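You operate a simulated robot arm through the tools that you are given. There is no shell and no other tool. Be economical: measure what you need, move in short steps, check, and stop when the job is done.

You run a simulated two-armed robot. Do the job below in one go: nothing can be reset, and whatever is moved stays where it is left.

TASK
Clear the parted strip out of the pull tester and clamp strip No 1 in.
Fine: wind back to slack, parted strip flat in REWORK, press the white button so the display reads 0 N, lay the new one square, shut both clamps.
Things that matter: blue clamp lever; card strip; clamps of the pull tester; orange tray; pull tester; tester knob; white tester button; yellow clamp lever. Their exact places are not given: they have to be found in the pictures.

It is judged by the outcome, as a careful person would: the job done as asked, and still so three seconds after it is handed in. It fails if anything else is knocked over, pushed out of place, dropped, spilled or broken.

THE ROBOT
Two 7-joint arms with two-finger parallel grippers on one trunk, on a base that drives. Base frame: it is fixed to the floor where the robot stands at the start and does not move with it; the origin is under the middle of the robot, x ahead of it, y to its left, z up; the surface under the hand at the start is at about z = 80. Lengths are in cm, angles in degrees, forces in N, time in s.
The left shoulder is at the start at [5, 18.7, 113.5], the right one opposite. With the tool pointing down near the work surface each hand reaches from about 10 to 66 cm from the robot's upright axis, wherever it stands, measured 20 degrees to its own side. Places, roughly: blue clamp lever [50, 20, 90]; clamps of the pull tester [50, 20, 80]; orange tray [50, -150, 80]; pull tester [50, 10, 80]; tester knob [50, 0, 90]; white tester button [40, 30, 80]; yellow clamp lever [50, 10, 90]. Payload 3.43 kg a hand.
The tool frame of a hand sits at the grasp point between the pads (the TCP): z along the fingers, y along the line on which they close. The tips reach 3 cm beyond it. The gripper opens to 9.4 cm. The fingers are 2.8 cm wide and 1 cm thick; the gripper's body (5 by 9.6 cm) begins 5.5 cm behind the TCP.
Orientation is told as [roll, pitch, yaw] about the base's x, y, z axes, in that order, counted from this pose: with the fingers straight down and closing along the base's y, the tool's x points along the base's -x, its y along +y and its z along -z.

THE INTERFACE
- The arms move only by the tool arm_command. It takes "left_commands", "right_commands" or both (then of equal length, played together; a hand with none holds still); each is a list of rows, each a list of 3 entries, a list of its own where there are three numbers: the turn, a rotation vector about the tool's x, y, z in degrees, then the shift along the tool's x, y, z in cm, then the gripper command, from -1 (shut) to 1 (fully open), values between in proportion. In form: [[[rx, ry, rz], [tx, ty, tz], claw], ...]. A call has 1 to 20 rows; each row shifts and turns the commanded pose from where the row before left it, along the tool's axes as they then stand. A row lasts 0.2 s, in which the tool goes at most 5 cm and 8.6 degrees; a call with a longer step from one row to the next is refused whole, and so is a gripper value outside its range. Where a pose cannot be reached the arm comes as near as it can. A force on the tool above 90 N (or 10 N above the force at the start of the call, whichever is more), or a blocked arm, ends the call early, and 0.2 s more pass. The fingers move at their own pace (about 15.3 cm/s each) and stop on an object; they squeeze with about 45 N. The grip force told is the motor's: it shows also when the fingers shut on nothing. Time passes only in rows, and 0.2 s behind the last, so rows that do not move let the fingers close. The reply holds the time, the measured pose of the TCP, the force on the tool along the base axes, the opening and the grip force, in the units named above and with some noise, with the torque about the TCP (base axes, N m) and any sound that the robot's microphone picked up.
- Cameras (640 x 400 px; columns grow to the right, rows downward): "scene" is now at [14.9, 0.66, 130.79]; the picture's right is [0.07, -1.00, 0.00], its down [-0.44, -0.03, -0.90] and it looks along [0.90, 0.06, -0.44] (base axes); focal length 214 px, centre (320, 200). "left" rides on the left gripper at [7.6, -1.4, -10.3] in its tool frame; the picture's right is [0.18, 0.98, 0.00], its down [-0.75, 0.14, -0.64] and it looks along [-0.63, 0.12, 0.77] (tool axes); focal length 243 px, centre (320, 200). "right" rides on the right gripper at [7.6, 1.4, -10.3] in its tool frame; the picture's right is [-0.18, 0.98, 0.00], its down [-0.75, -0.14, -0.64] and it looks along [-0.63, -0.12, 0.77] (tool axes); focal length 243 px, centre (320, 200).
- grab_frame(camera): a new picture of that camera. The clock stands still meanwhile.
- slide_trunk(by): slides the trunk up (or, below 0, down) by that many cm; the arms and the scene camera ride with it, the base frame stays. It gives what a move gives, with no picture.
- roll_base(legs): drives the robot by 1 to 6 legs, each [ahead, left, turn to the left] in cm, cm and degrees, along the robot's own axes; the way and the turn of a leg run together, so that a leg with both is an arc; at most 150 cm and 180 degrees a leg. The arms and the cameras ride along, it lands a little off, and it stops where it bumps. It gives what a move gives.
- head_to(pan, tilt): turns the head with the scene camera to pan (to the left, within 80 degrees either way) and tilt (down, from -29 to 69), counted from straight ahead of the robot. It gives what a move gives.
- measure_at(camera, pixels): for up to 12 pixels [column, row] of the newest picture of that camera ("zoom" is the newest enlarged one), the place [x, y, z] in the base frame of the surface seen there, good to about 0.3 cm. The clock stands still meanwhile.
- close_up(camera, box): a new picture of the part [left, top, right, bottom] of that camera's present view, enlarged. The clock stands still meanwhile.
- job_done(): hands the job in; it is judged then, once.

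Go step by step. Measure first, check grasps and placings, and put right what went wrong. The budget is 80 turns and 58 pictures, counting those below and the enlarged ones. Unless the task says otherwise, let go and move clear before handing in, and close with one line.

The tools are called after "Call:" by a JSON object that holds its "api" and its "payload". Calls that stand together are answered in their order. arm_command: Moves the arms, as the interface text tells. Its arguments: {"type":"object","properties":{"left_commands":{"type":"array","items":{"type":"array"}},"right_commands":{"type":"array","items":{"type":"array"}}},"required":[]} The other tools are called the same way: slide_trunk (by) slides the trunk up or down; roll_base (legs) drives the base; head_to (pan, tilt) turns the head that bears the scene camera; grab_frame (camera) takes a picture; measure_at (camera, pixels) gives the place of the surface under pixels of a picture; close_up (camera, box) takes an enlarged picture of a part of a camera's view; job_done () hands the job in.

At the start:

```text
time_s: 0.0
left_tcp_pos: [30.17, 20.28, 71.64]
left_orientation: [-0.1, -53.5, -11.7]
left_contact_force: [-0.4, 0.1, -0.2]
left_wrist_torque: [0.0, -0.02, 0.02]
left_grip_width: 9.39
left_finger_force: 0.1
right_tcp_pos: [39.7, -6.58, 123.45]
right_orientation: [0.1, -0.1, 0.0]
right_contact_force: [-0.4, -0.6, -0.9]
right_wrist_torque: [0.0, 0.01, -0.03]
right_grip_width: 9.41
right_finger_force: 0.1
trunk travel left (down, up): [-35.0, 8.2]
robot x, y, heading: [0.27, -0.38, -0.0]
head pan, tilt: [4.0, 26.1]
```

scene: 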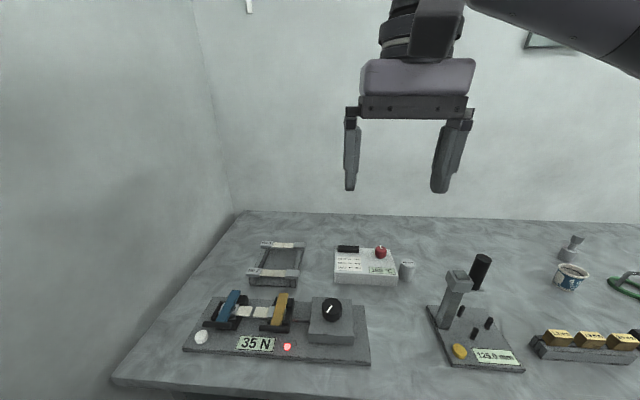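
right: 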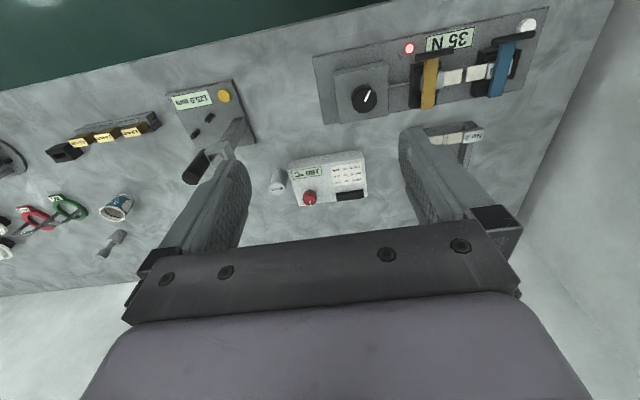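
left: 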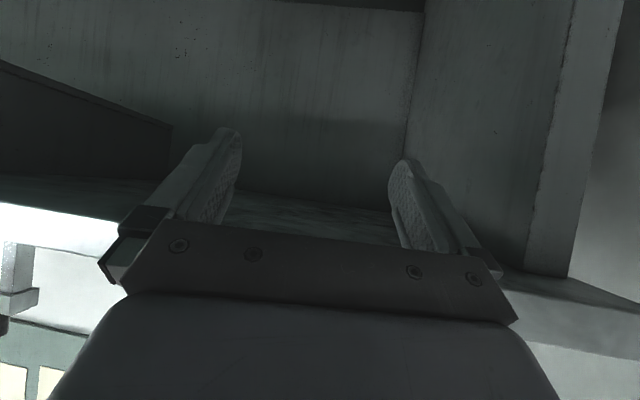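

The scene shows the pull tester with 35 N on its display at (255,343), the blue lever at (229,305), the yellow one at (280,310), the knob at (331,309) and the strip rack at (277,262). The left hand appears to be below the table edge. I'll enlarge the tester and the rack.

Call:
{"api": "close_up", "payload": {"camera": "scene", "box": [170, 230, 410, 380]}}

Call:
{"api": "close_up", "payload": {"camera": "right", "box": [300, 0, 560, 162]}}

```text
2.67 times, centred on (290, 305) of scene
```

zoom: 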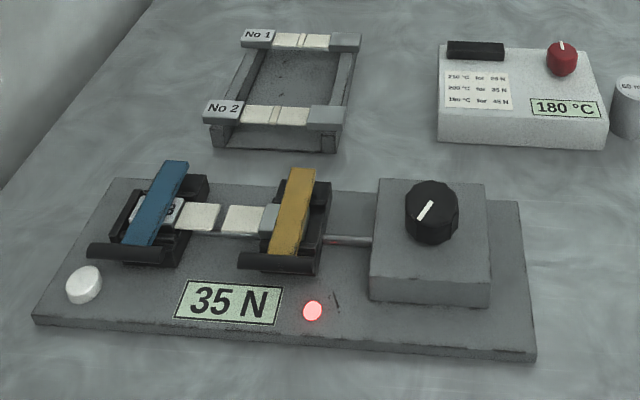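

```text
2.46 times, centred on (430, 81) of right
```

zoom: 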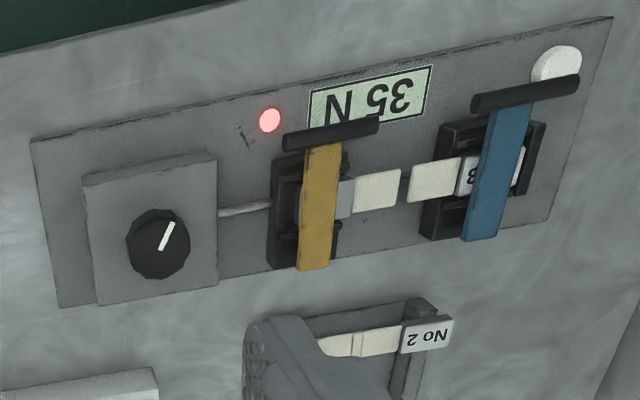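

The right-hand close-up shows the levers down, with their black handle bars on the near side, and the broken strip (tags at both ends) between them. I'll measure these parts.

Call:
{"api": "measure_at", "payload": {"camera": "zoom", "pixels": [[490, 101], [575, 85], [290, 142], [375, 126], [485, 232], [312, 262], [555, 65], [345, 193], [378, 190], [433, 180], [467, 177], [158, 240]]}}

Call:
{"api": "measure_at", "payload": {"camera": "scene", "pixels": [[266, 244], [283, 245], [300, 245], [257, 271], [292, 273], [331, 309], [200, 337], [215, 328], [250, 370], [228, 305], [281, 308], [276, 262]]}}

Call:
{"api": "measure_at", "payload": {"camera": "zoom", "pixels": [[165, 228], [140, 262], [520, 95], [330, 134], [515, 125], [325, 160], [520, 175], [310, 205], [40, 145], [610, 20], [245, 208], [60, 305]]}}

```text
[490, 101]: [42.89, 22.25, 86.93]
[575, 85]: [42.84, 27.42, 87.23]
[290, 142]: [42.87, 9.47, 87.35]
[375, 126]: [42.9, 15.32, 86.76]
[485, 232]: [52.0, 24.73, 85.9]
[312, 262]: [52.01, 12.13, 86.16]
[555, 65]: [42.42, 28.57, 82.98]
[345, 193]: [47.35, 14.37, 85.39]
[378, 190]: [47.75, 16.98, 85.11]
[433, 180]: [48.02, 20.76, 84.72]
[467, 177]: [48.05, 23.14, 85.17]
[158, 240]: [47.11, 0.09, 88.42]
```

```text
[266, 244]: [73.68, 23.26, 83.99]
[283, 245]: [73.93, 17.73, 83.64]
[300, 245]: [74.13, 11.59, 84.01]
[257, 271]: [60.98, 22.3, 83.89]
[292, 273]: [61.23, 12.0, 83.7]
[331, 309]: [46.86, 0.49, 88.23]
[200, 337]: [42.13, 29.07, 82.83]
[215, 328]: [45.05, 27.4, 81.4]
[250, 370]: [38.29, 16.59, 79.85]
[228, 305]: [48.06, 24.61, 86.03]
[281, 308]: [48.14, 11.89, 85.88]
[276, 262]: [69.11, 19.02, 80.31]
```

```text
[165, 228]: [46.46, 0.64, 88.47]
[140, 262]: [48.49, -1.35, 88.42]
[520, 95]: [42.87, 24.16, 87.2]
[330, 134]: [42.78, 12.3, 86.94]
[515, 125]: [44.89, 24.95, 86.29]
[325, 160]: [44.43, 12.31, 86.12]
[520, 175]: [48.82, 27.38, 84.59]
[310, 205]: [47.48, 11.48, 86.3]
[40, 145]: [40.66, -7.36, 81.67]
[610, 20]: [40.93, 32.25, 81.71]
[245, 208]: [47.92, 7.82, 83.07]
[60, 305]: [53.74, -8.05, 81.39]
```

The tester is mapped: strip along y at x≈48, z≈85, and lever handle bars at x≈43, z≈87. Next I'll look right towards the orange tray.

Call:
{"api": "head_to", "payload": {"pan": -60, "tilt": 26}}

Call:
{"api": "grab_frame", "payload": {"camera": "scene"}}

```text
time_s: 1.3
left_tcp_pos: [30.12, 20.3, 71.52]
left_orientation: [-0.2, -53.5, -11.9]
left_contact_force: [0.5, -0.5, 0.0]
left_wrist_torque: [0.0, -0.01, 0.0]
left_grip_width: 9.39
left_finger_force: 0.1
right_tcp_pos: [39.67, -6.51, 123.31]
right_orientation: [0.1, -0.1, 0.0]
right_contact_force: [0.9, -0.4, -0.3]
right_wrist_torque: [-0.04, -0.01, -0.01]
right_grip_width: 9.39
right_finger_force: 0.0
trunk travel left (down, up): [-35.0, 8.2]
robot x, y, heading: [0.04, 0.07, 0.0]
head pan, tilt: [-60.0, 26.0]
```

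```text
52 pictures are left
```

scene: 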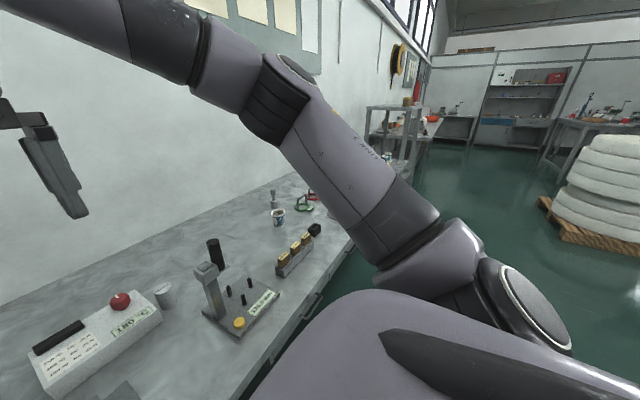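

The tray is hidden behind the arm, so I'll look for it later. First I'll bring the left hand out from under the bench edge: back, up, then fingers down.

Call:
{"api": "arm_command", "payload": {"left_commands": [[[0, 0, 0], [0, 0, -3], 1], [[0, 0, 0], [0, 0, -3], 1], [[0, 0, 0], [0, 0, -3], 1], [[0, 0, 0], [-3.2, 0, -2.4], 1], [[0, 0, 0], [-3.2, 0, -2.4], 1], [[0, 0, 0], [-3.2, 0, -2.4], 1], [[0, 0, 0], [-3.2, 0, -2.4], 1], [[0, 0, 0], [-3.2, 0, -2.4], 1], [[0, 0, 0], [-3.2, 0, -2.4], 1], [[0, 0, 0], [-3.2, 0, -2.4], 1], [[0, 7.64, 0], [0, 0, 0], 1], [[0, 7.64, 0], [0, 0, 0], 1], [[0, 7.64, 0], [0, 0, 0], 1], [[0, 7.64, 0], [0, 0, 0], 1], [[0, 7.64, 0], [0, 0, 0], 1], [[0, 7.64, 0], [0, 0, 0], 1], [[0, 7.64, 0], [0, 0, 0], 1], [[0, 0, -6], [0, 0, 0], 1], [[0, 0, -6], [0, 0, 0], 1]]}}

Call:
{"api": "head_to", "payload": {"pan": 10, "tilt": 40}}

Call:
{"api": "grab_frame", "payload": {"camera": "scene"}}

```text
time_s: 5.3
left_tcp_pos: [26.04, 21.67, 78.67]
left_orientation: [0.0, 0.1, 0.3]
left_contact_force: [-1.2, -0.3, -0.5]
left_wrist_torque: [0.01, -0.01, -0.02]
left_grip_width: 9.39
left_finger_force: 0.1
left hand out of reach, approached as far as the arm can: row 4, 5, 6, 7, 8, 9, 10, 11, 12
right_tcp_pos: [39.8, -6.59, 123.45]
right_orientation: [0.0, -0.1, 0.0]
right_contact_force: [0.3, -0.8, -1.0]
right_wrist_torque: [-0.02, -0.01, -0.02]
right_grip_width: 9.42
right_finger_force: 0.0
trunk travel left (down, up): [-35.0, 8.2]
robot x, y, heading: [-0.24, 0.19, 0.4]
head pan, tilt: [-60.0, 26.0]
```

```text
time_s: 6.8
left_tcp_pos: [25.88, 21.66, 78.65]
left_orientation: [0.1, 0.0, 0.2]
left_contact_force: [0.1, -0.2, 0.1]
left_wrist_torque: [-0.01, -0.01, 0.01]
left_grip_width: 9.38
left_finger_force: 0.1
right_tcp_pos: [39.79, -6.59, 123.4]
right_orientation: [0.1, -0.1, 0.0]
right_contact_force: [0.6, 0.0, 0.3]
right_wrist_torque: [0.02, -0.02, 0.02]
right_grip_width: 9.41
right_finger_force: 0.0
trunk travel left (down, up): [-35.0, 8.2]
robot x, y, heading: [0.03, 0.39, 0.0]
head pan, tilt: [10.0, 40.0]
```

```text
51 pictures are left
```

scene: 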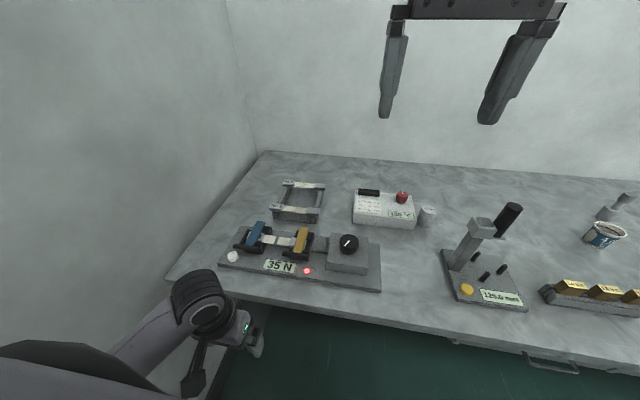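

The left hand now points down and is clear in front of the bench. I'll raise it above bench height.

Call:
{"api": "arm_command", "payload": {"left_commands": [[[0, 0, 0], [0, 0, -4], 1], [[0, 0, 0], [0, 0, -4], 1], [[0, 0, 0], [0, 0, -4], 1], [[0, 0, 0], [0, 0, -4], 1], [[0, 0, 0], [-1, 0, -4], 1], [[0, 0, 0], [-2, 0, -4], 1], [[0, 0, 0], [-2, 0, 0], 1]]}}

```text
time_s: 8.6
left_tcp_pos: [30.72, 18.83, 103.14]
left_orientation: [0.6, 0.6, -1.5]
left_contact_force: [-0.3, -0.4, 0.3]
left_wrist_torque: [0.03, 0.03, 0.01]
left_grip_width: 9.39
left_finger_force: 0.0
left hand out of reach, approached as far as the arm can: row 3, 4
right_tcp_pos: [38.85, -8.81, 123.81]
right_orientation: [1.2, -0.6, -0.2]
right_contact_force: [-1.2, -0.3, 0.7]
right_wrist_torque: [0.01, -0.03, 0.01]
right_grip_width: 9.4
right_finger_force: 0.1
trunk travel left (down, up): [-35.0, 8.2]
robot x, y, heading: [0.02, -0.35, 0.3]
head pan, tilt: [10.0, 40.0]
stopped in row 7 (left hand): the arm was blocked; the commanded pose is now the measured one
```

The left arm was blocked and the right hand moved about 2 cm, so the arms touched. I'll move the right hand off to the right and look at both.

Call:
{"api": "arm_command", "payload": {"right_commands": [[[0, 0, 0], [0, -4, 0], 1], [[0, 0, 0], [0, -4, 0], 1], [[0, 0, 0], [0, -4, 0], 1], [[0, 0, 0], [0, -3, 1], 1], [[0, 0, 0], [0, 0, 3], 1]]}}

Call:
{"api": "grab_frame", "payload": {"camera": "scene"}}

```text
time_s: 9.8
left_tcp_pos: [30.9, 18.89, 103.0]
left_orientation: [0.9, 0.4, -1.4]
left_contact_force: [-0.1, -0.1, 0.0]
left_wrist_torque: [0.01, 0.0, 0.03]
left_grip_width: 9.39
left_finger_force: 0.1
right_tcp_pos: [38.91, -23.73, 119.19]
right_orientation: [1.6, -0.5, -0.1]
right_contact_force: [1.0, -0.7, 0.4]
right_wrist_torque: [0.04, 0.02, -0.01]
right_grip_width: 9.4
right_finger_force: 0.1
trunk travel left (down, up): [-35.0, 8.2]
robot x, y, heading: [-0.13, 0.01, 0.1]
head pan, tilt: [10.0, 40.0]
```

```text
50 pictures are left
```

scene: 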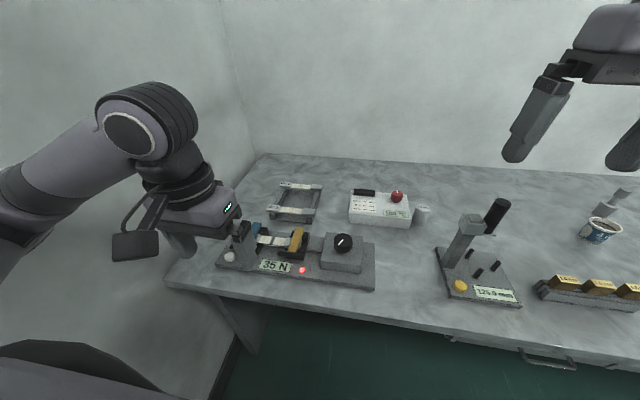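

The hands are clear of each other. I'll move the right hand above the knob at (47, 0) and take a close-up of its markings.

Call:
{"api": "close_up", "payload": {"camera": "scene", "box": [255, 215, 385, 296]}}

Call:
{"api": "arm_command", "payload": {"right_commands": [[[0, 0, 0], [-2, 4, 3], 1], [[0, 0, 0], [-2, 4, 3], 1], [[0, 0, 0], [-2, 4, 3], 1], [[0, 0, 0], [-2, 4, 3], 1], [[-1.6, 0, 0], [0, 4, 3], 1], [[0, 0, 0], [0, 3.5, 3], 1]]}}

Call:
{"api": "grab_frame", "payload": {"camera": "right"}}

```text
4.92 times, centred on (320, 256) of scene
```

zoom: 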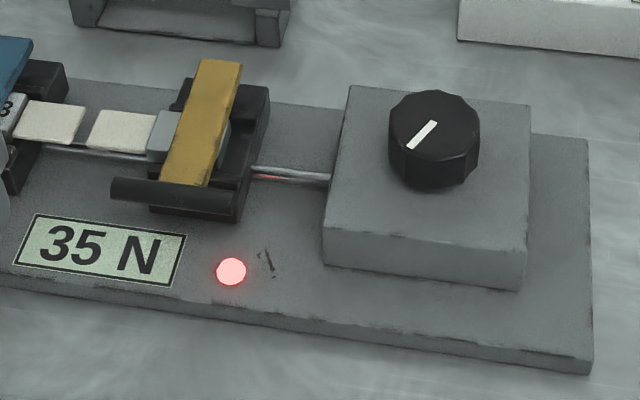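

```text
refused: row 1 steps farther than a row can; nothing moved
```

```text
48 pictures are left
```

right: 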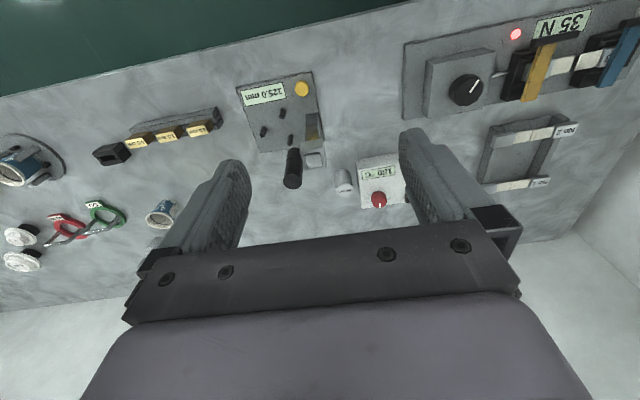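

The step was too long. I'll repeat it with smaller rows and then measure the knob from the hand camera.

Call:
{"api": "arm_command", "payload": {"right_commands": [[[0, 0, 0], [-1.04, 2.94, 2.4], 1], [[0, 0, 0], [-1.04, 2.94, 2.4], 1], [[0, 0, 0], [-1.04, 2.94, 2.4], 1], [[0, 0, 0], [-1.04, 2.94, 2.4], 1], [[0, 0, 0], [-1.04, 2.94, 2.4], 1], [[0, 0, 0], [-1.04, 2.94, 2.4], 1], [[0, 0, 0], [-1.04, 2.94, 2.4], 1], [[-1.6, 0, 0], [-1.04, 2.94, 2.4], 1]]}}

Call:
{"api": "grab_frame", "payload": {"camera": "right"}}

Call:
{"api": "measure_at", "payload": {"camera": "zoom", "pixels": [[392, 125], [478, 125], [434, 92], [430, 150], [432, 183], [434, 125], [416, 146], [350, 100], [500, 200], [345, 230]]}}

```text
time_s: 11.6
left_tcp_pos: [30.91, 18.81, 103.07]
left_orientation: [0.9, 0.5, -1.5]
left_contact_force: [-0.3, -0.5, 0.1]
left_wrist_torque: [0.0, 0.02, 0.01]
left_grip_width: 9.4
left_finger_force: 0.0
right_tcp_pos: [47.72, 0.21, 100.68]
right_orientation: [3.1, -0.5, -0.1]
right_contact_force: [-1.1, -0.6, -0.3]
right_wrist_torque: [0.0, 0.0, 0.02]
right_grip_width: 9.39
right_finger_force: 0.0
trunk travel left (down, up): [-35.0, 8.2]
robot x, y, heading: [0.07, -0.16, -0.1]
head pan, tilt: [10.0, 40.0]
```

```text
47 pictures are left
```

right: 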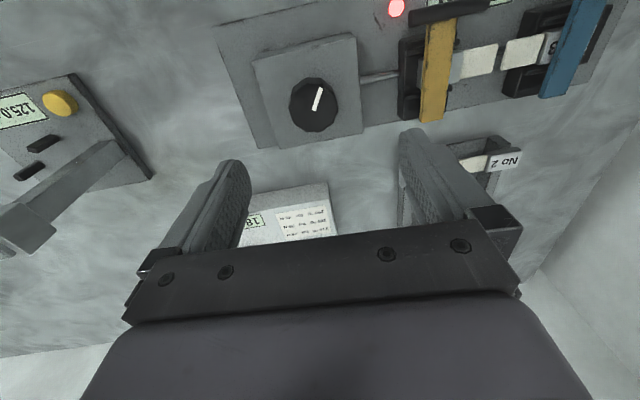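

```text
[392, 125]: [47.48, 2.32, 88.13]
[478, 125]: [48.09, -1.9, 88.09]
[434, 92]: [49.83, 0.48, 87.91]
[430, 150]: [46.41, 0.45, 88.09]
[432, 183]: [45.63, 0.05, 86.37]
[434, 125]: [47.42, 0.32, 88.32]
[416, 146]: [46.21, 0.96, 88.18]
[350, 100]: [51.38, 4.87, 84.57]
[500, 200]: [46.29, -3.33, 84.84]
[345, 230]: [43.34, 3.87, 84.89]
```

The knob centre is about (47.9, 0.2), radius 2.2, with its top at 88.3 and the box top at 84.8. I'll descend, grip it and check.

Call:
{"api": "arm_command", "payload": {"right_commands": [[[3.1, 0, 0], [0, 0, 2.5], 0.5], [[0, 0, 0], [-0.2, 0, 3], 0.5], [[0, 0, 0], [0, 0, 3], 0.5], [[0, 0, 0], [0, 0, 2.5], 0.5], [[0, 0, 0], [0, 0, 0.9], 0.5], [[0, 0, 0], [0, 0, 0], -1], [[0, 0, 0], [0, 0, 0], -1], [[0, 0, 0], [0, 0, 0], -1]]}}

Call:
{"api": "close_up", "payload": {"camera": "scene", "box": [205, 195, 405, 320]}}

```text
time_s: 13.3
left_tcp_pos: [30.97, 18.77, 102.94]
left_orientation: [1.0, 0.5, -1.4]
left_contact_force: [0.8, 0.0, 0.1]
left_wrist_torque: [-0.02, -0.02, -0.01]
left_grip_width: 9.39
left_finger_force: 0.1
right_tcp_pos: [47.89, 0.39, 88.66]
right_orientation: [-0.2, -0.4, -0.2]
right_contact_force: [-6.2, -13.4, 1.1]
right_wrist_torque: [0.56, -0.6, -0.02]
right_grip_width: 4.55
right_finger_force: 45.3
trunk travel left (down, up): [-35.0, 8.2]
robot x, y, heading: [0.24, 0.16, 0.1]
head pan, tilt: [10.0, 40.0]
```

```text
3.20 times, centred on (305, 258) of scene
```

zoom: 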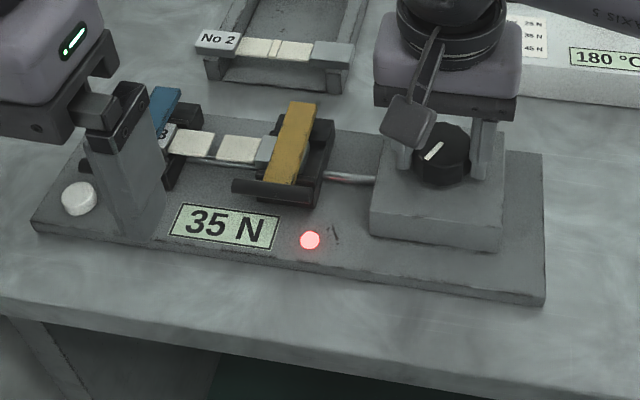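

The knob is gripped at 4.55 cm. I'll turn it 40° counter-clockwise as a test and watch the lamp, display and rod.

Call:
{"api": "arm_command", "payload": {"right_commands": [[[0, 0, -8], [0, 0, 0], -1], [[0, 0, -8], [0, 0, 0], -1], [[0, 0, -8], [0, 0, 0], -1], [[0, 0, -8], [0, 0, 0], -1], [[0, 0, -8], [0, 0, 0], -1]]}}

Call:
{"api": "close_up", "payload": {"camera": "scene", "box": [205, 195, 405, 320]}}

```text
time_s: 14.6
left_tcp_pos: [31.01, 18.92, 102.98]
left_orientation: [1.0, 0.4, -1.4]
left_contact_force: [-0.1, -0.1, -0.3]
left_wrist_torque: [0.0, -0.02, 0.0]
left_grip_width: 9.39
left_finger_force: 0.0
right_tcp_pos: [47.92, 0.2, 88.83]
right_orientation: [-0.5, -0.2, 40.0]
right_contact_force: [-5.7, -20.4, 4.0]
right_wrist_torque: [1.22, 0.35, -0.03]
right_grip_width: 4.57
right_finger_force: 44.6
trunk travel left (down, up): [-35.0, 8.2]
robot x, y, heading: [0.17, -0.1, 0.0]
head pan, tilt: [10.0, 40.0]
```

```text
3.20 times, centred on (305, 258) of scene
```

zoom: 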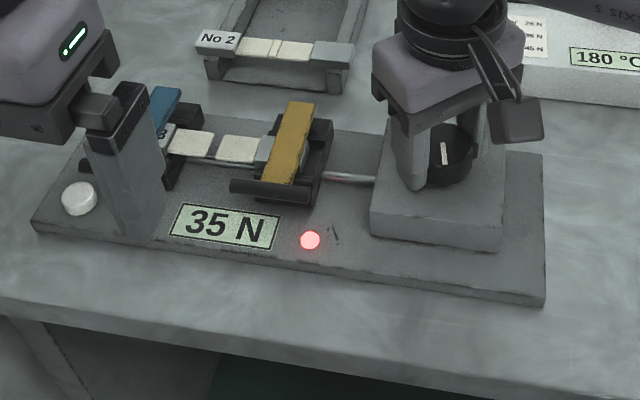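

The pointer turned and the yellow clamp moved slightly towards the blue one (handle end 233→230), so this is the slack direction. I'll keep turning.

Call:
{"api": "arm_command", "payload": {"right_commands": [[[0, 0, -8], [0, 0, 0], -1], [[0, 0, -8], [0, 0, 0], -1], [[0, 0, -8], [0, 0, 0], -1], [[0, 0, -8], [0, 0, 0], -1], [[0, 0, -8], [0, 0, 0], -1], [[0, 0, -8], [0, 0, 0], -1], [[0, 0, -8], [0, 0, 0], -1], [[0, 0, -8], [0, 0, 0], -1], [[0, 0, -8], [0, 0, 0], -1], [[0, 0, -8], [0, 0, 0], -1]]}}

Call:
{"api": "close_up", "payload": {"camera": "scene", "box": [205, 195, 405, 320]}}

```text
time_s: 16.8
left_tcp_pos: [30.88, 18.79, 103.08]
left_orientation: [0.9, 0.4, -1.5]
left_contact_force: [0.1, -0.8, 0.4]
left_wrist_torque: [-0.02, -0.03, 0.01]
left_grip_width: 9.39
left_finger_force: 0.0
right_tcp_pos: [47.99, 0.18, 88.82]
right_orientation: [-0.5, 0.0, 55.8]
right_contact_force: [-2.4, -21.2, 7.0]
right_wrist_torque: [0.69, 0.53, -0.03]
right_grip_width: 4.6
right_finger_force: 45.0
right hand out of reach, approached as far as the arm can: row 3, 4, 5, 6, 7, 8, 9, 10
trunk travel left (down, up): [-35.0, 8.2]
robot x, y, heading: [0.11, 0.14, -0.2]
head pan, tilt: [10.0, 40.0]
```

```text
3.20 times, centred on (305, 258) of scene
```

zoom: 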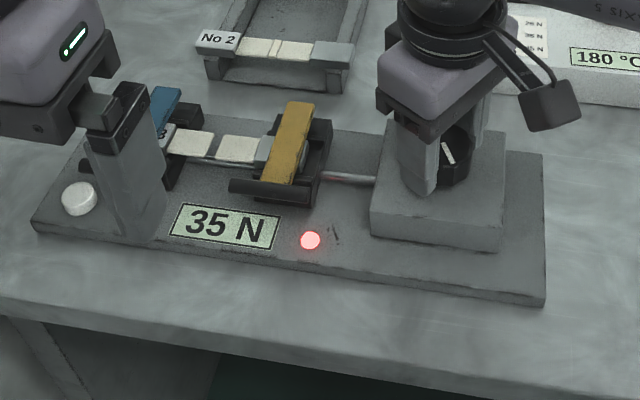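

The wrist reached its limit at a yaw of 56°. I'll open, rotate back to about -72°, regrip and check.

Call:
{"api": "arm_command", "payload": {"right_commands": [[[0, 0, 0], [0, 0, 0], 0.7], [[0, 0, 0], [0, 0, 0], 0.7], [[0, 0, 8], [0, 0, 0], 0.7], [[0, 0, 8], [0, 0, 0], 0.7], [[0, 0, 8], [0, 0, 0], 0.7], [[0, 0, 8], [0, 0, 0], 0.7], [[0, 0, 8], [0, 0, 0], 0.7], [[0, 0, 8], [0, 0, 0], 0.7], [[0, 0, 8], [0, 0, 0], 0.7], [[0, 0, 8], [0, 0, 0], 0.7], [[0, 0, 8], [0, 0, 0], 0.7], [[0, 0, 8], [0, 0, 0], 0.7], [[0, 0, 8], [0, 0, 0], 0.7], [[0, 0, 8], [0, 0, 0], 0.7], [[0, 0, 8], [0, 0, 0], 0.7], [[0, 0, 8], [0, 0, 0], 0.7], [[0, 0, 8], [0, 0, 0], 0.7], [[0, 0, 8], [0, 0, 0], 0.7]]}}

Call:
{"api": "arm_command", "payload": {"right_commands": [[[0, 0, 0], [0, 0, 0], -1], [[0, 0, 0], [0, 0, 0], -1], [[0, 0, 0], [0, 0, 0], -1]]}}

Call:
{"api": "close_up", "payload": {"camera": "scene", "box": [205, 195, 405, 320]}}

```text
time_s: 20.6
left_tcp_pos: [31.11, 18.86, 102.93]
left_orientation: [0.8, 0.6, -1.4]
left_contact_force: [-0.2, 0.1, -0.4]
left_wrist_torque: [0.0, 0.02, 0.03]
left_grip_width: 9.39
left_finger_force: 0.0
right_tcp_pos: [48.02, 0.3, 88.68]
right_orientation: [0.4, -0.2, -72.3]
right_contact_force: [0.3, -0.4, 0.3]
right_wrist_torque: [0.02, -0.03, 0.01]
right_grip_width: 8.0
right_finger_force: 0.0
trunk travel left (down, up): [-35.0, 8.2]
robot x, y, heading: [-0.05, -0.21, -0.2]
head pan, tilt: [10.0, 40.0]
```

```text
time_s: 21.4
left_tcp_pos: [31.06, 18.81, 102.96]
left_orientation: [0.8, 0.6, -1.5]
left_contact_force: [0.5, -0.2, 0.3]
left_wrist_torque: [-0.04, 0.01, 0.0]
left_grip_width: 9.4
left_finger_force: 0.0
right_tcp_pos: [47.96, 0.3, 88.63]
right_orientation: [0.2, -0.2, -72.2]
right_contact_force: [-2.3, -0.1, 1.6]
right_wrist_torque: [-0.24, 0.9, -0.01]
right_grip_width: 4.56
right_finger_force: 44.6
trunk travel left (down, up): [-35.0, 8.2]
robot x, y, heading: [0.14, -0.4, -0.1]
head pan, tilt: [10.0, 40.0]
```

```text
3.20 times, centred on (305, 258) of scene
```

zoom: 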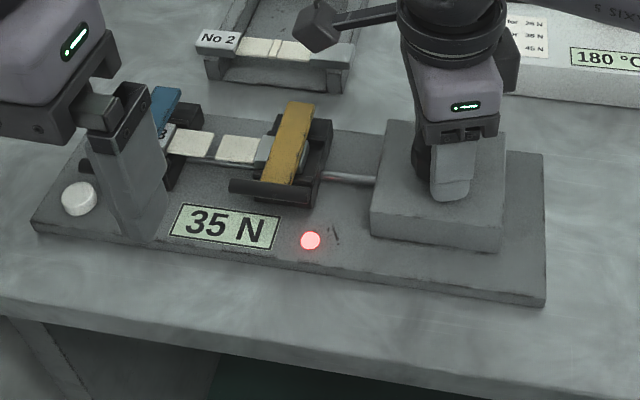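

It is regripped. I'll turn another 120° counter-clockwise.

Call:
{"api": "arm_command", "payload": {"right_commands": [[[0, 0, -8], [0, 0, 0], -1], [[0, 0, -8], [0, 0, 0], -1], [[0, 0, -8], [0, 0, 0], -1], [[0, 0, -8], [0, 0, 0], -1], [[0, 0, -8], [0, 0, 0], -1], [[0, 0, -8], [0, 0, 0], -1], [[0, 0, -8], [0, 0, 0], -1], [[0, 0, -8], [0, 0, 0], -1], [[0, 0, -8], [0, 0, 0], -1], [[0, 0, -8], [0, 0, 0], -1], [[0, 0, -8], [0, 0, 0], -1], [[0, 0, -8], [0, 0, 0], -1], [[0, 0, -8], [0, 0, 0], -1], [[0, 0, -8], [0, 0, 0], -1], [[0, 0, -8], [0, 0, 0], -1]]}}

Call:
{"api": "close_up", "payload": {"camera": "scene", "box": [205, 195, 405, 320]}}

```text
time_s: 24.6
left_tcp_pos: [30.99, 18.77, 102.98]
left_orientation: [0.9, 0.6, -1.6]
left_contact_force: [-0.1, -0.7, -0.3]
left_wrist_torque: [0.01, -0.02, -0.03]
left_grip_width: 9.41
left_finger_force: 0.0
right_tcp_pos: [47.94, 0.2, 88.71]
right_orientation: [-0.5, 0.2, 48.0]
right_contact_force: [-16.7, -19.6, 11.3]
right_wrist_torque: [0.66, 0.66, -0.01]
right_grip_width: 4.58
right_finger_force: 45.7
trunk travel left (down, up): [-35.0, 8.2]
robot x, y, heading: [0.4, -0.2, -0.2]
head pan, tilt: [10.0, 40.0]
```

```text
3.20 times, centred on (305, 258) of scene
```

zoom: 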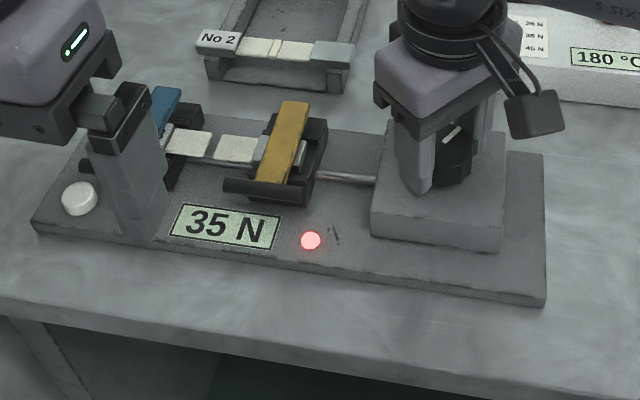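

The clamp keeps moving left (handle end 229→223) but the lamp is still red. I'll do another cycle.

Call:
{"api": "arm_command", "payload": {"right_commands": [[[0, 0, 0], [0, 0, 0], 0.7], [[0, 0, 0], [0, 0, 0], 0.7], [[0, 0, 8], [0, 0, 0], 0.7], [[0, 0, 8], [0, 0, 0], 0.7], [[0, 0, 8], [0, 0, 0], 0.7], [[0, 0, 8], [0, 0, 0], 0.7], [[0, 0, 8], [0, 0, 0], 0.7], [[0, 0, 8], [0, 0, 0], 0.7], [[0, 0, 8], [0, 0, 0], 0.7], [[0, 0, 8], [0, 0, 0], 0.7], [[0, 0, 8], [0, 0, 0], 0.7], [[0, 0, 8], [0, 0, 0], 0.7], [[0, 0, 8], [0, 0, 0], 0.7], [[0, 0, 8], [0, 0, 0], 0.7], [[0, 0, 8], [0, 0, 0], 0.7], [[0, 0, 8], [0, 0, 0], 0.7], [[0, 0, 0], [0, 0, 0], -1], [[0, 0, 0], [0, 0, 0], -1], [[0, 0, 0], [0, 0, 0], -1]]}}

Call:
{"api": "arm_command", "payload": {"right_commands": [[[0, 0, -8], [0, 0, 0], -1], [[0, 0, -8], [0, 0, 0], -1], [[0, 0, -8], [0, 0, 0], -1], [[0, 0, -8], [0, 0, 0], -1], [[0, 0, -8], [0, 0, 0], -1], [[0, 0, -8], [0, 0, 0], -1], [[0, 0, -8], [0, 0, 0], -1], [[0, 0, -8], [0, 0, 0], -1], [[0, 0, -8], [0, 0, 0], -1], [[0, 0, -8], [0, 0, 0], -1], [[0, 0, -8], [0, 0, 0], -1], [[0, 0, -8], [0, 0, 0], -1], [[0, 0, -8], [0, 0, 0], -1], [[0, 0, -8], [0, 0, 0], -1]]}}

Call:
{"api": "close_up", "payload": {"camera": "scene", "box": [205, 195, 405, 320]}}

```text
time_s: 28.6
left_tcp_pos: [31.15, 18.91, 103.08]
left_orientation: [0.8, 0.6, -1.8]
left_contact_force: [-0.1, 0.3, 0.7]
left_wrist_torque: [-0.03, 0.01, -0.02]
left_grip_width: 9.41
left_finger_force: 0.0
right_tcp_pos: [48.03, 0.32, 88.45]
right_orientation: [0.1, -0.2, -64.1]
right_contact_force: [-9.1, -8.7, 4.9]
right_wrist_torque: [-0.32, 1.1, 0.0]
right_grip_width: 4.55
right_finger_force: 45.2
trunk travel left (down, up): [-35.0, 8.2]
robot x, y, heading: [-0.37, 0.01, -0.1]
head pan, tilt: [10.0, 40.0]
```

```text
time_s: 31.6
left_tcp_pos: [31.02, 18.76, 102.93]
left_orientation: [0.8, 0.7, -1.6]
left_contact_force: [0.6, -0.3, -0.2]
left_wrist_torque: [0.02, -0.04, -0.01]
left_grip_width: 9.4
left_finger_force: 0.1
right_tcp_pos: [48.15, 0.33, 88.57]
right_orientation: [-0.2, 0.0, 47.8]
right_contact_force: [-13.3, -16.2, 1.4]
right_wrist_torque: [0.86, 0.47, -1.33]
right_grip_width: 4.56
right_finger_force: 44.5
trunk travel left (down, up): [-35.0, 8.2]
robot x, y, heading: [-0.12, 0.07, 0.0]
head pan, tilt: [10.0, 40.0]
```

```text
3.20 times, centred on (305, 258) of scene
```

zoom: 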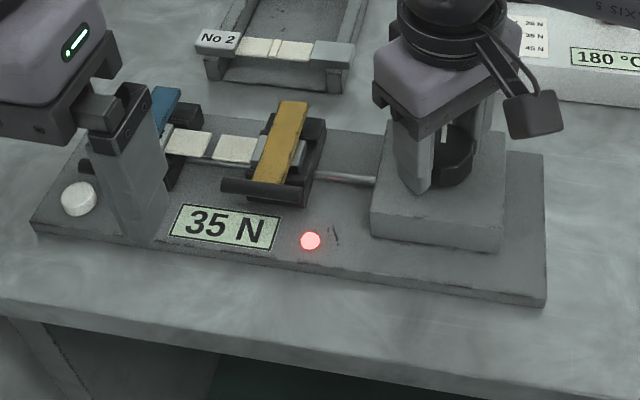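

The torque about z reached 1.3 N m and the pointer fell short of a full turn, so the knob is at its slack stop. I'll release it and lift the right hand away.

Call:
{"api": "arm_command", "payload": {"right_commands": [[[0, 0, 0], [0, 0, 0], 0.8], [[0, 0, 0], [0, 0, 0], 0.8], [[0, 0, 0], [0, 0, -3], 0.8], [[0, 0, 0], [0, 0, -4], 0.8], [[0, 0, 8], [0, 0, -4], 0.8], [[0, 0, 8], [0, 0, -4], 0.8], [[0, 0, 8], [0, -4, 0], 0.8], [[0, 0, 8], [0, -4, 0], 0.8], [[0, 0, 8], [0, -4, 0], 0.8], [[0, 0, 8], [0, -4, 0], 0.8]]}}

Call:
{"api": "close_up", "payload": {"camera": "scene", "box": [205, 155, 405, 280]}}

Call:
{"api": "grab_frame", "payload": {"camera": "left"}}

```text
time_s: 33.8
left_tcp_pos: [31.14, 18.91, 102.82]
left_orientation: [0.7, 0.8, -1.5]
left_contact_force: [-0.6, -0.4, 0.0]
left_wrist_torque: [-0.01, 0.0, 0.03]
left_grip_width: 9.41
left_finger_force: 0.1
right_tcp_pos: [53.42, -14.53, 103.76]
right_orientation: [-0.1, -0.2, -0.2]
right_contact_force: [-1.1, 0.4, 1.3]
right_wrist_torque: [0.01, 0.03, 0.03]
right_grip_width: 8.46
right_finger_force: 0.1
trunk travel left (down, up): [-35.0, 8.2]
robot x, y, heading: [0.27, -0.23, -0.2]
head pan, tilt: [10.0, 40.0]
```

```text
3.20 times, centred on (305, 218) of scene
```

zoom: 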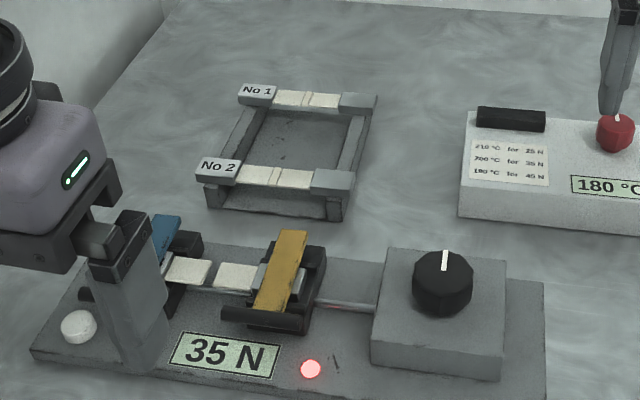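

```text
39 pictures are left
```

left: 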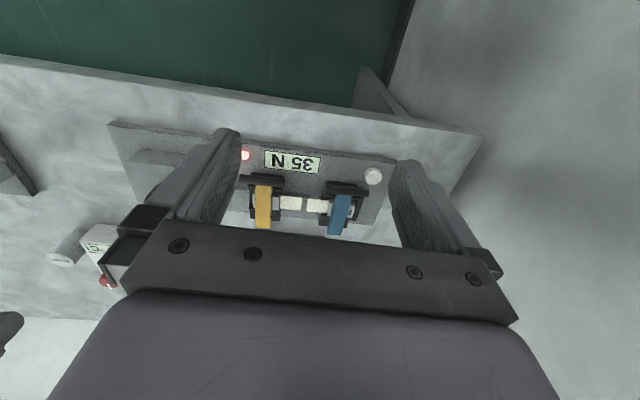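

The knob is at its stop, with the clamps close together and everything intact. For the levers I'll turn the left hand so the fingers point forward and down and close vertically, to pinch the handle bars.

Call:
{"api": "arm_command", "payload": {"left_commands": [[[0, -8.5, 0], [0, 0, 0], 0], [[0, -8.5, 0], [0, 0, 0], 0], [[0, -8.5, 0], [0, 0, 0], 0], [[0, -8.5, 0], [0, 0, 0], 0], [[0, -8.5, 0], [0, 0, 0], 0], [[0, -8.5, 0], [0, 0, 0], 0], [[0, -8.5, 0], [0, 0, 0], 0], [[0, 0, -8.2], [0, 0, 0], 0], [[0, 0, -8.2], [0, 0, 0], 0], [[0, 0, -8.2], [0, 0, 0], 0], [[0, 0, -8.2], [0, 0, 0], 0], [[0, 0, -8.2], [0, 0, 0], 0], [[0, 0, -8.2], [0, 0, 0], 0], [[0, 0, -8.2], [0, 0, 0], 0], [[0, 0, -8.2], [0, 0, 0], 0], [[0, 0, -8.2], [0, 0, 0], 0], [[0, 0, -8.2], [0, 0, 0], 0], [[0, 0, -8], [0, 0, 0], 0]]}}

```text
time_s: 37.5
left_tcp_pos: [42.13, 17.83, 104.79]
left_orientation: [-58.6, 0.5, 89.2]
left_contact_force: [0.5, -0.1, 0.0]
left_wrist_torque: [-0.02, -0.04, -0.02]
left_grip_width: 4.7
left_finger_force: 0.0
left hand out of reach, approached as far as the arm can: row 3, 4, 5, 6, 7
right_tcp_pos: [53.8, -12.84, 103.69]
right_orientation: [-1.3, 0.1, 0.0]
right_contact_force: [-0.5, 0.2, 0.4]
right_wrist_torque: [0.01, -0.01, 0.02]
right_grip_width: 8.45
right_finger_force: 0.0
trunk travel left (down, up): [-35.0, 8.2]
robot x, y, heading: [0.18, -0.15, -0.2]
head pan, tilt: [10.0, 40.0]
```

The orientation is right: fingers forward and 31° down, closing vertically. I'll move to just in front of the blue handle bar.

Call:
{"api": "arm_command", "payload": {"left_commands": [[[0, 0, 0], [-1.4, 2.96, 0.64], 0], [[0, 0, 0], [-1.4, 2.96, 0.64], 0], [[0, 0, 0], [-1.4, 2.96, 0.64], 0], [[0, 0, 0], [-1.4, 2.96, 0.64], 0], [[0, 0, 0], [-1.4, 2.96, 0.64], 0]]}}

Call:
{"api": "grab_frame", "payload": {"camera": "scene"}}

```text
time_s: 38.8
left_tcp_pos: [39.74, 24.34, 90.16]
left_orientation: [-58.6, 0.4, 88.9]
left_contact_force: [0.1, -0.5, -0.6]
left_wrist_torque: [-0.03, 0.02, 0.0]
left_grip_width: 4.69
left_finger_force: 0.1
left hand out of reach, approached as far as the arm can: row 1, 2, 3
right_tcp_pos: [53.72, -12.78, 103.7]
right_orientation: [-1.4, -0.2, -0.1]
right_contact_force: [0.4, -0.8, -0.3]
right_wrist_torque: [-0.06, -0.01, -0.01]
right_grip_width: 8.45
right_finger_force: 0.1
trunk travel left (down, up): [-35.0, 8.2]
robot x, y, heading: [-0.02, -0.0, 0.0]
head pan, tilt: [10.0, 40.0]
```

```text
38 pictures are left
```

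scene: 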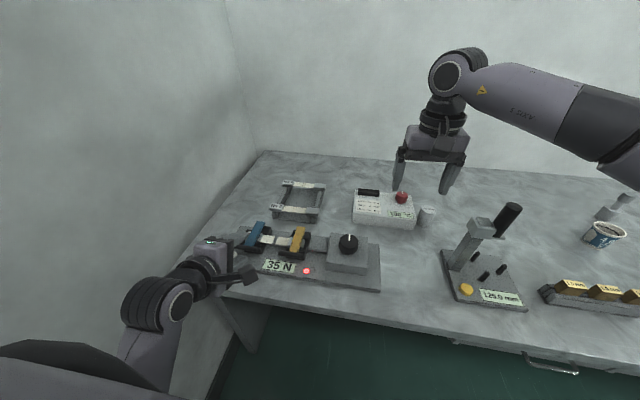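

The hand is in front of the blue handle. I'll zoom in to check its alignment with the bar.

Call:
{"api": "close_up", "payload": {"camera": "scene", "box": [180, 205, 310, 286]}}

Call:
{"api": "grab_frame", "payload": {"camera": "left"}}

```text
4.92 times, centred on (245, 246) of scene
```

zoom: 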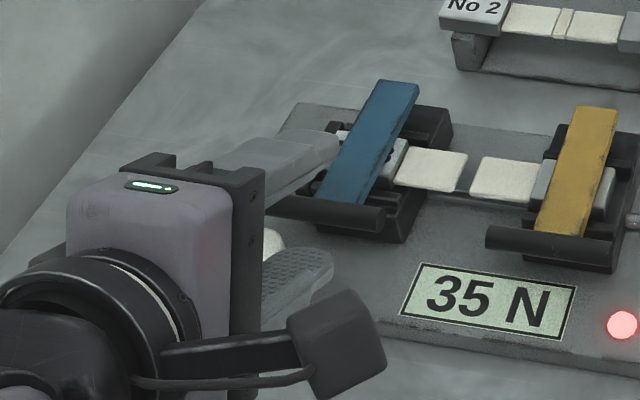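

```text
36 pictures are left
```

left: 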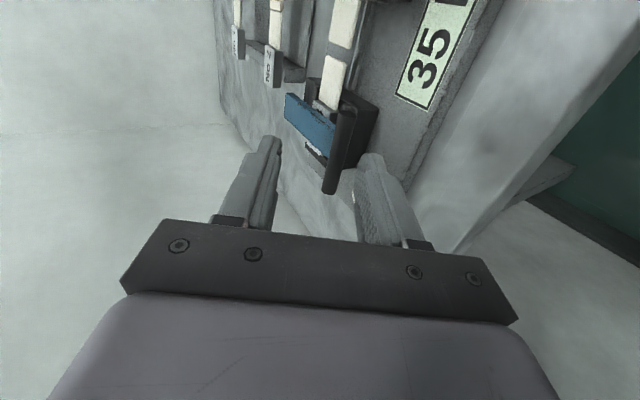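

The bar lies between the two fingers. I'll measure the bar and fingertips to align sideways.

Call:
{"api": "measure_at", "payload": {"camera": "zoom", "pixels": [[280, 203], [330, 213], [380, 218], [345, 195], [395, 90], [325, 270], [325, 150], [490, 237], [605, 250], [560, 225], [595, 115]]}}

Call:
{"api": "measure_at", "payload": {"camera": "left", "pixels": [[348, 115], [330, 188], [340, 150], [272, 145], [370, 160], [310, 120], [375, 100], [300, 100]]}}

```text
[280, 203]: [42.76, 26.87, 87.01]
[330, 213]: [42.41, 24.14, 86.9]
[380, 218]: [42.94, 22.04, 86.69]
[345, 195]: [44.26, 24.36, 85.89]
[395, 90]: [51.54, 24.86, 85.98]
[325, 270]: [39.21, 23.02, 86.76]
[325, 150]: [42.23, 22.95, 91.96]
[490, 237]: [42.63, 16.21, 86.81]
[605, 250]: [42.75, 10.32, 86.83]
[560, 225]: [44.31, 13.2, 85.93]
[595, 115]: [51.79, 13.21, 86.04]
```

```text
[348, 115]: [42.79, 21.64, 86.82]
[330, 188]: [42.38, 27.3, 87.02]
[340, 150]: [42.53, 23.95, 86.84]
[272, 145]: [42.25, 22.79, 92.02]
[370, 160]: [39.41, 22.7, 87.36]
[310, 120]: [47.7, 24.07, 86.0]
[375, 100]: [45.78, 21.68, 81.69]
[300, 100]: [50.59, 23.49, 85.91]
```

The bar centre is about (43, 24.5, 86.5) and the fingers are about central sideways. I'll move in, then close on the bar.

Call:
{"api": "arm_command", "payload": {"left_commands": [[[0, 0, 0], [0, 1.4, 0], 0], [[0, 0, 0], [0, 0, 1.4], 0], [[0, 0, 0], [0, 0, 1.3], 0], [[0, 0, 0], [0, 0, 0], -1], [[0, 0, 0], [0, 0, 0], -1], [[0, 0, 0], [0, 0, 0], -1]]}}

Call:
{"api": "close_up", "payload": {"camera": "scene", "box": [180, 205, 310, 286]}}

```text
time_s: 40.1
left_tcp_pos: [41.23, 25.34, 87.55]
left_orientation: [-58.6, -4.6, 87.4]
left_contact_force: [22.8, -8.3, 23.6]
left_wrist_torque: [-1.53, -0.71, 0.12]
left_grip_width: 1.34
left_finger_force: 45.2
right_tcp_pos: [53.68, -13.04, 103.62]
right_orientation: [-1.3, 0.1, -0.1]
right_contact_force: [0.5, 0.4, 0.0]
right_wrist_torque: [0.02, -0.01, 0.02]
right_grip_width: 8.47
right_finger_force: 0.1
trunk travel left (down, up): [-35.0, 8.2]
robot x, y, heading: [0.07, -0.08, 0.2]
head pan, tilt: [10.0, 40.0]
```

```text
4.92 times, centred on (245, 246) of scene
```

zoom: 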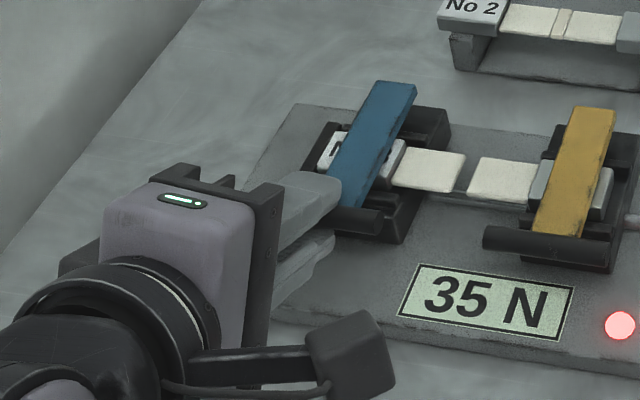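

The blue bar is gripped (1.34 cm). I'll swing it up about its hinge at x≈52, starting with 32° and checking.

Call:
{"api": "arm_command", "payload": {"left_commands": [[[-8, 0, 0], [0, -1.45, -0.47], -1], [[-8, 0, 0], [0, -1.45, -0.47], -1], [[-8, 0, 0], [0, -1.45, -0.47], -1], [[-8, 0, 0], [0, -1.45, -0.47], -1]]}}

Call:
{"api": "close_up", "payload": {"camera": "scene", "box": [180, 195, 310, 276]}}

```text
time_s: 40.7
left_tcp_pos: [41.57, 26.65, 88.74]
left_orientation: [-43.9, -7.3, 86.8]
left_contact_force: [-2.1, -4.8, 1.3]
left_wrist_torque: [-1.8, -0.06, -0.16]
left_grip_width: 1.42
left_finger_force: 44.4
right_tcp_pos: [53.69, -13.01, 103.78]
right_orientation: [-1.4, -0.1, -0.2]
right_contact_force: [0.4, 0.8, -0.8]
right_wrist_torque: [0.0, -0.01, -0.01]
right_grip_width: 8.46
right_finger_force: 0.1
trunk travel left (down, up): [-35.0, 8.2]
robot x, y, heading: [0.33, -0.07, -0.1]
head pan, tilt: [10.0, 40.0]
stopped in row 2 (left hand): the arm was blocked; the commanded pose is now the measured one
```

```text
4.92 times, centred on (245, 236) of scene
```

zoom: 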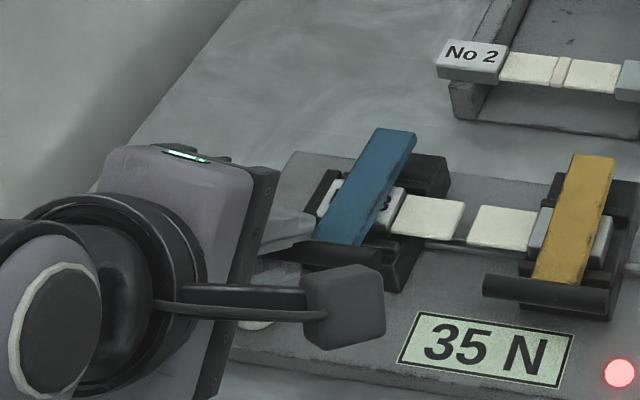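

The hand slid to the left overhang of the bar and was blocked. It still holds the bar there (1.42 cm), so I'll try a plain upward pull without turning the wrist.

Call:
{"api": "arm_command", "payload": {"left_commands": [[[0, 0, 0], [0, -0.69, -0.72], -1], [[0, 0, 0], [0, -0.72, -0.69], -1], [[0, 0, 0], [0, -0.9, -0.5], -1]]}}

Call:
{"api": "close_up", "payload": {"camera": "scene", "box": [180, 195, 310, 276]}}

```text
time_s: 41.5
left_tcp_pos: [41.64, 27.02, 90.73]
left_orientation: [-42.0, -10.4, 85.9]
left_contact_force: [25.0, -23.7, -9.1]
left_wrist_torque: [-1.07, -0.3, 0.24]
left_grip_width: 1.44
left_finger_force: 45.4
right_tcp_pos: [53.91, -13.09, 103.63]
right_orientation: [-1.2, 0.1, -0.1]
right_contact_force: [-0.4, -0.5, -0.2]
right_wrist_torque: [-0.02, 0.03, 0.0]
right_grip_width: 8.47
right_finger_force: 0.1
trunk travel left (down, up): [-35.0, 8.2]
robot x, y, heading: [0.16, -0.3, -0.4]
head pan, tilt: [10.0, 40.0]
```

```text
4.92 times, centred on (245, 236) of scene
```

zoom: 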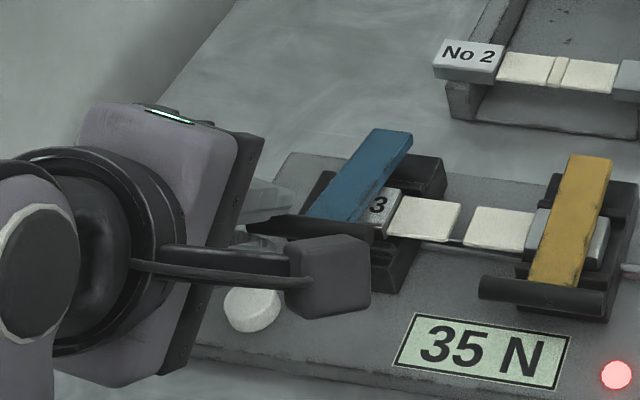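

The lever is rising (now about 17°). I'll continue up along the arc with a small sideways correction.

Call:
{"api": "arm_command", "payload": {"left_commands": [[[0, 0, 0], [0.2, -1.43, -0.69], -1], [[0, 0, 0], [0.2, -1.53, -0.44], -1], [[0, 0, 0], [0.2, -1.57, -0.16], -1], [[0, 0, 0], [0.2, -1.58, 0.11], -1]]}}

Call:
{"api": "close_up", "payload": {"camera": "scene", "box": [180, 185, 310, 266]}}

```text
time_s: 42.7
left_tcp_pos: [45.29, 27.56, 96.88]
left_orientation: [-43.7, -12.9, 88.8]
left_contact_force: [-0.3, 1.2, 0.4]
left_wrist_torque: [0.02, 0.02, -0.01]
left_grip_width: 0.02
left_finger_force: 32.6
right_tcp_pos: [53.67, -12.9, 103.71]
right_orientation: [-1.3, 0.0, -0.2]
right_contact_force: [-0.4, -0.2, -0.2]
right_wrist_torque: [-0.02, -0.03, -0.02]
right_grip_width: 8.46
right_finger_force: 0.1
trunk travel left (down, up): [-35.0, 8.2]
robot x, y, heading: [0.17, -0.4, -0.2]
head pan, tilt: [10.0, 40.0]
stopped in row 4 (left hand): the arm was blocked; the commanded pose is now the measured one
```

```text
4.92 times, centred on (245, 226) of scene
```

zoom: 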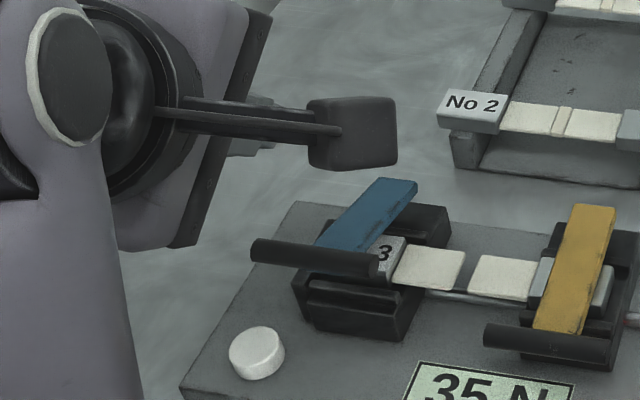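

The grip slipped off, but the lever stays partly open (handle at (315,255)). The left arm is cramped, so I'll lift clear, back the base 12 cm for room, and square the hand.

Call:
{"api": "arm_command", "payload": {"left_commands": [[[0, 0, 0], [0, -1.4, -1.4], -1], [[0, 0, 0], [0, -1.4, -1.4], -1]]}}

Call:
{"api": "roll_base", "payload": {"legs": [[-12, 0, 0]]}}

Call:
{"api": "arm_command", "payload": {"left_commands": [[[0, 4.6, -4.4], [0, 0, 0], -1], [[0, 4.6, -4.4], [0, 0, 0], -1], [[0, 0, 0], [0, 0, 0], -1]]}}

Call:
{"api": "grab_frame", "payload": {"camera": "scene"}}

```text
time_s: 43.3
left_tcp_pos: [45.35, 27.25, 100.65]
left_orientation: [-43.6, -14.3, 89.3]
left_contact_force: [-0.6, 1.0, -0.6]
left_wrist_torque: [0.01, 0.04, 0.02]
left_grip_width: 0.01
left_finger_force: 33.2
right_tcp_pos: [53.74, -12.91, 103.7]
right_orientation: [-1.3, 0.0, -0.2]
right_contact_force: [0.4, -0.3, 0.2]
right_wrist_torque: [-0.01, -0.01, -0.01]
right_grip_width: 8.45
right_finger_force: 0.0
trunk travel left (down, up): [-35.0, 8.2]
robot x, y, heading: [0.07, 0.27, -0.2]
head pan, tilt: [10.0, 40.0]
```

```text
time_s: 44.5
left_tcp_pos: [33.58, 27.31, 100.86]
left_orientation: [-43.8, -14.0, 89.4]
left_contact_force: [-0.2, 0.3, 0.7]
left_wrist_torque: [0.0, 0.0, -0.02]
left_grip_width: 0.01
left_finger_force: 32.9
right_tcp_pos: [41.8, -12.85, 103.83]
right_orientation: [-1.4, 0.0, -0.2]
right_contact_force: [-0.1, -0.7, -0.5]
right_wrist_torque: [-0.02, -0.04, -0.03]
right_grip_width: 8.44
right_finger_force: 0.1
trunk travel left (down, up): [-35.0, 8.2]
robot x, y, heading: [-11.88, -0.37, -0.0]
head pan, tilt: [10.0, 40.0]
```

```text
time_s: 45.5
left_tcp_pos: [33.3, 29.99, 101.0]
left_orientation: [-43.7, -5.4, 92.0]
left_contact_force: [0.4, 0.0, 0.7]
left_wrist_torque: [0.04, 0.0, -0.01]
left_grip_width: 0.0
left_finger_force: 32.9
right_tcp_pos: [41.93, -12.97, 103.69]
right_orientation: [-1.5, 0.0, -0.2]
right_contact_force: [0.4, -0.4, -0.4]
right_wrist_torque: [0.0, 0.02, 0.0]
right_grip_width: 8.44
right_finger_force: 0.1
trunk travel left (down, up): [-35.0, 8.2]
robot x, y, heading: [-11.7, -0.36, -0.4]
head pan, tilt: [10.0, 40.0]
stopped in row 3 (left hand): the arm was blocked; the commanded pose is now the measured one
```

```text
31 pictures are left
```

scene: 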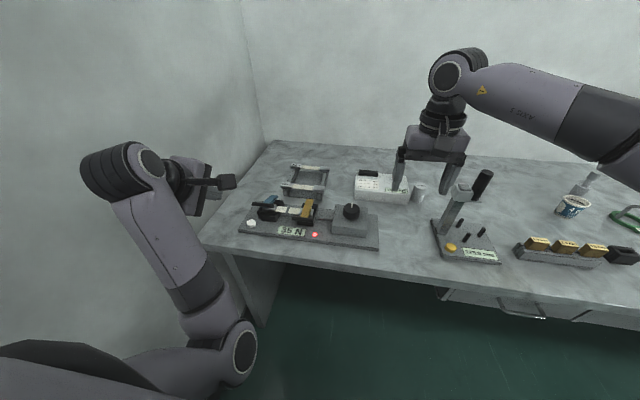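

The left arm hangs with its elbow low, and the left wall may be close. I'll measure the wall and the arm.

Call:
{"api": "measure_at", "payload": {"camera": "scene", "pixels": [[60, 200], [200, 100], [230, 160], [100, 160], [150, 160], [195, 180], [225, 182], [240, 355], [200, 280], [380, 270], [215, 245], [270, 205]]}}

```text
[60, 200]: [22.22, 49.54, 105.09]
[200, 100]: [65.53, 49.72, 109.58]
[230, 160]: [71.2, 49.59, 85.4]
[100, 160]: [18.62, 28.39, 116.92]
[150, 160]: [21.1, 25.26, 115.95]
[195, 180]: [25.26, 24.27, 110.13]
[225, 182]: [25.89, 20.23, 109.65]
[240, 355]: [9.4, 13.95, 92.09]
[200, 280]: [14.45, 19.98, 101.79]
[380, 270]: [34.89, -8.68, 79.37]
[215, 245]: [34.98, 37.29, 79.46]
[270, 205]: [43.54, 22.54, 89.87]
```

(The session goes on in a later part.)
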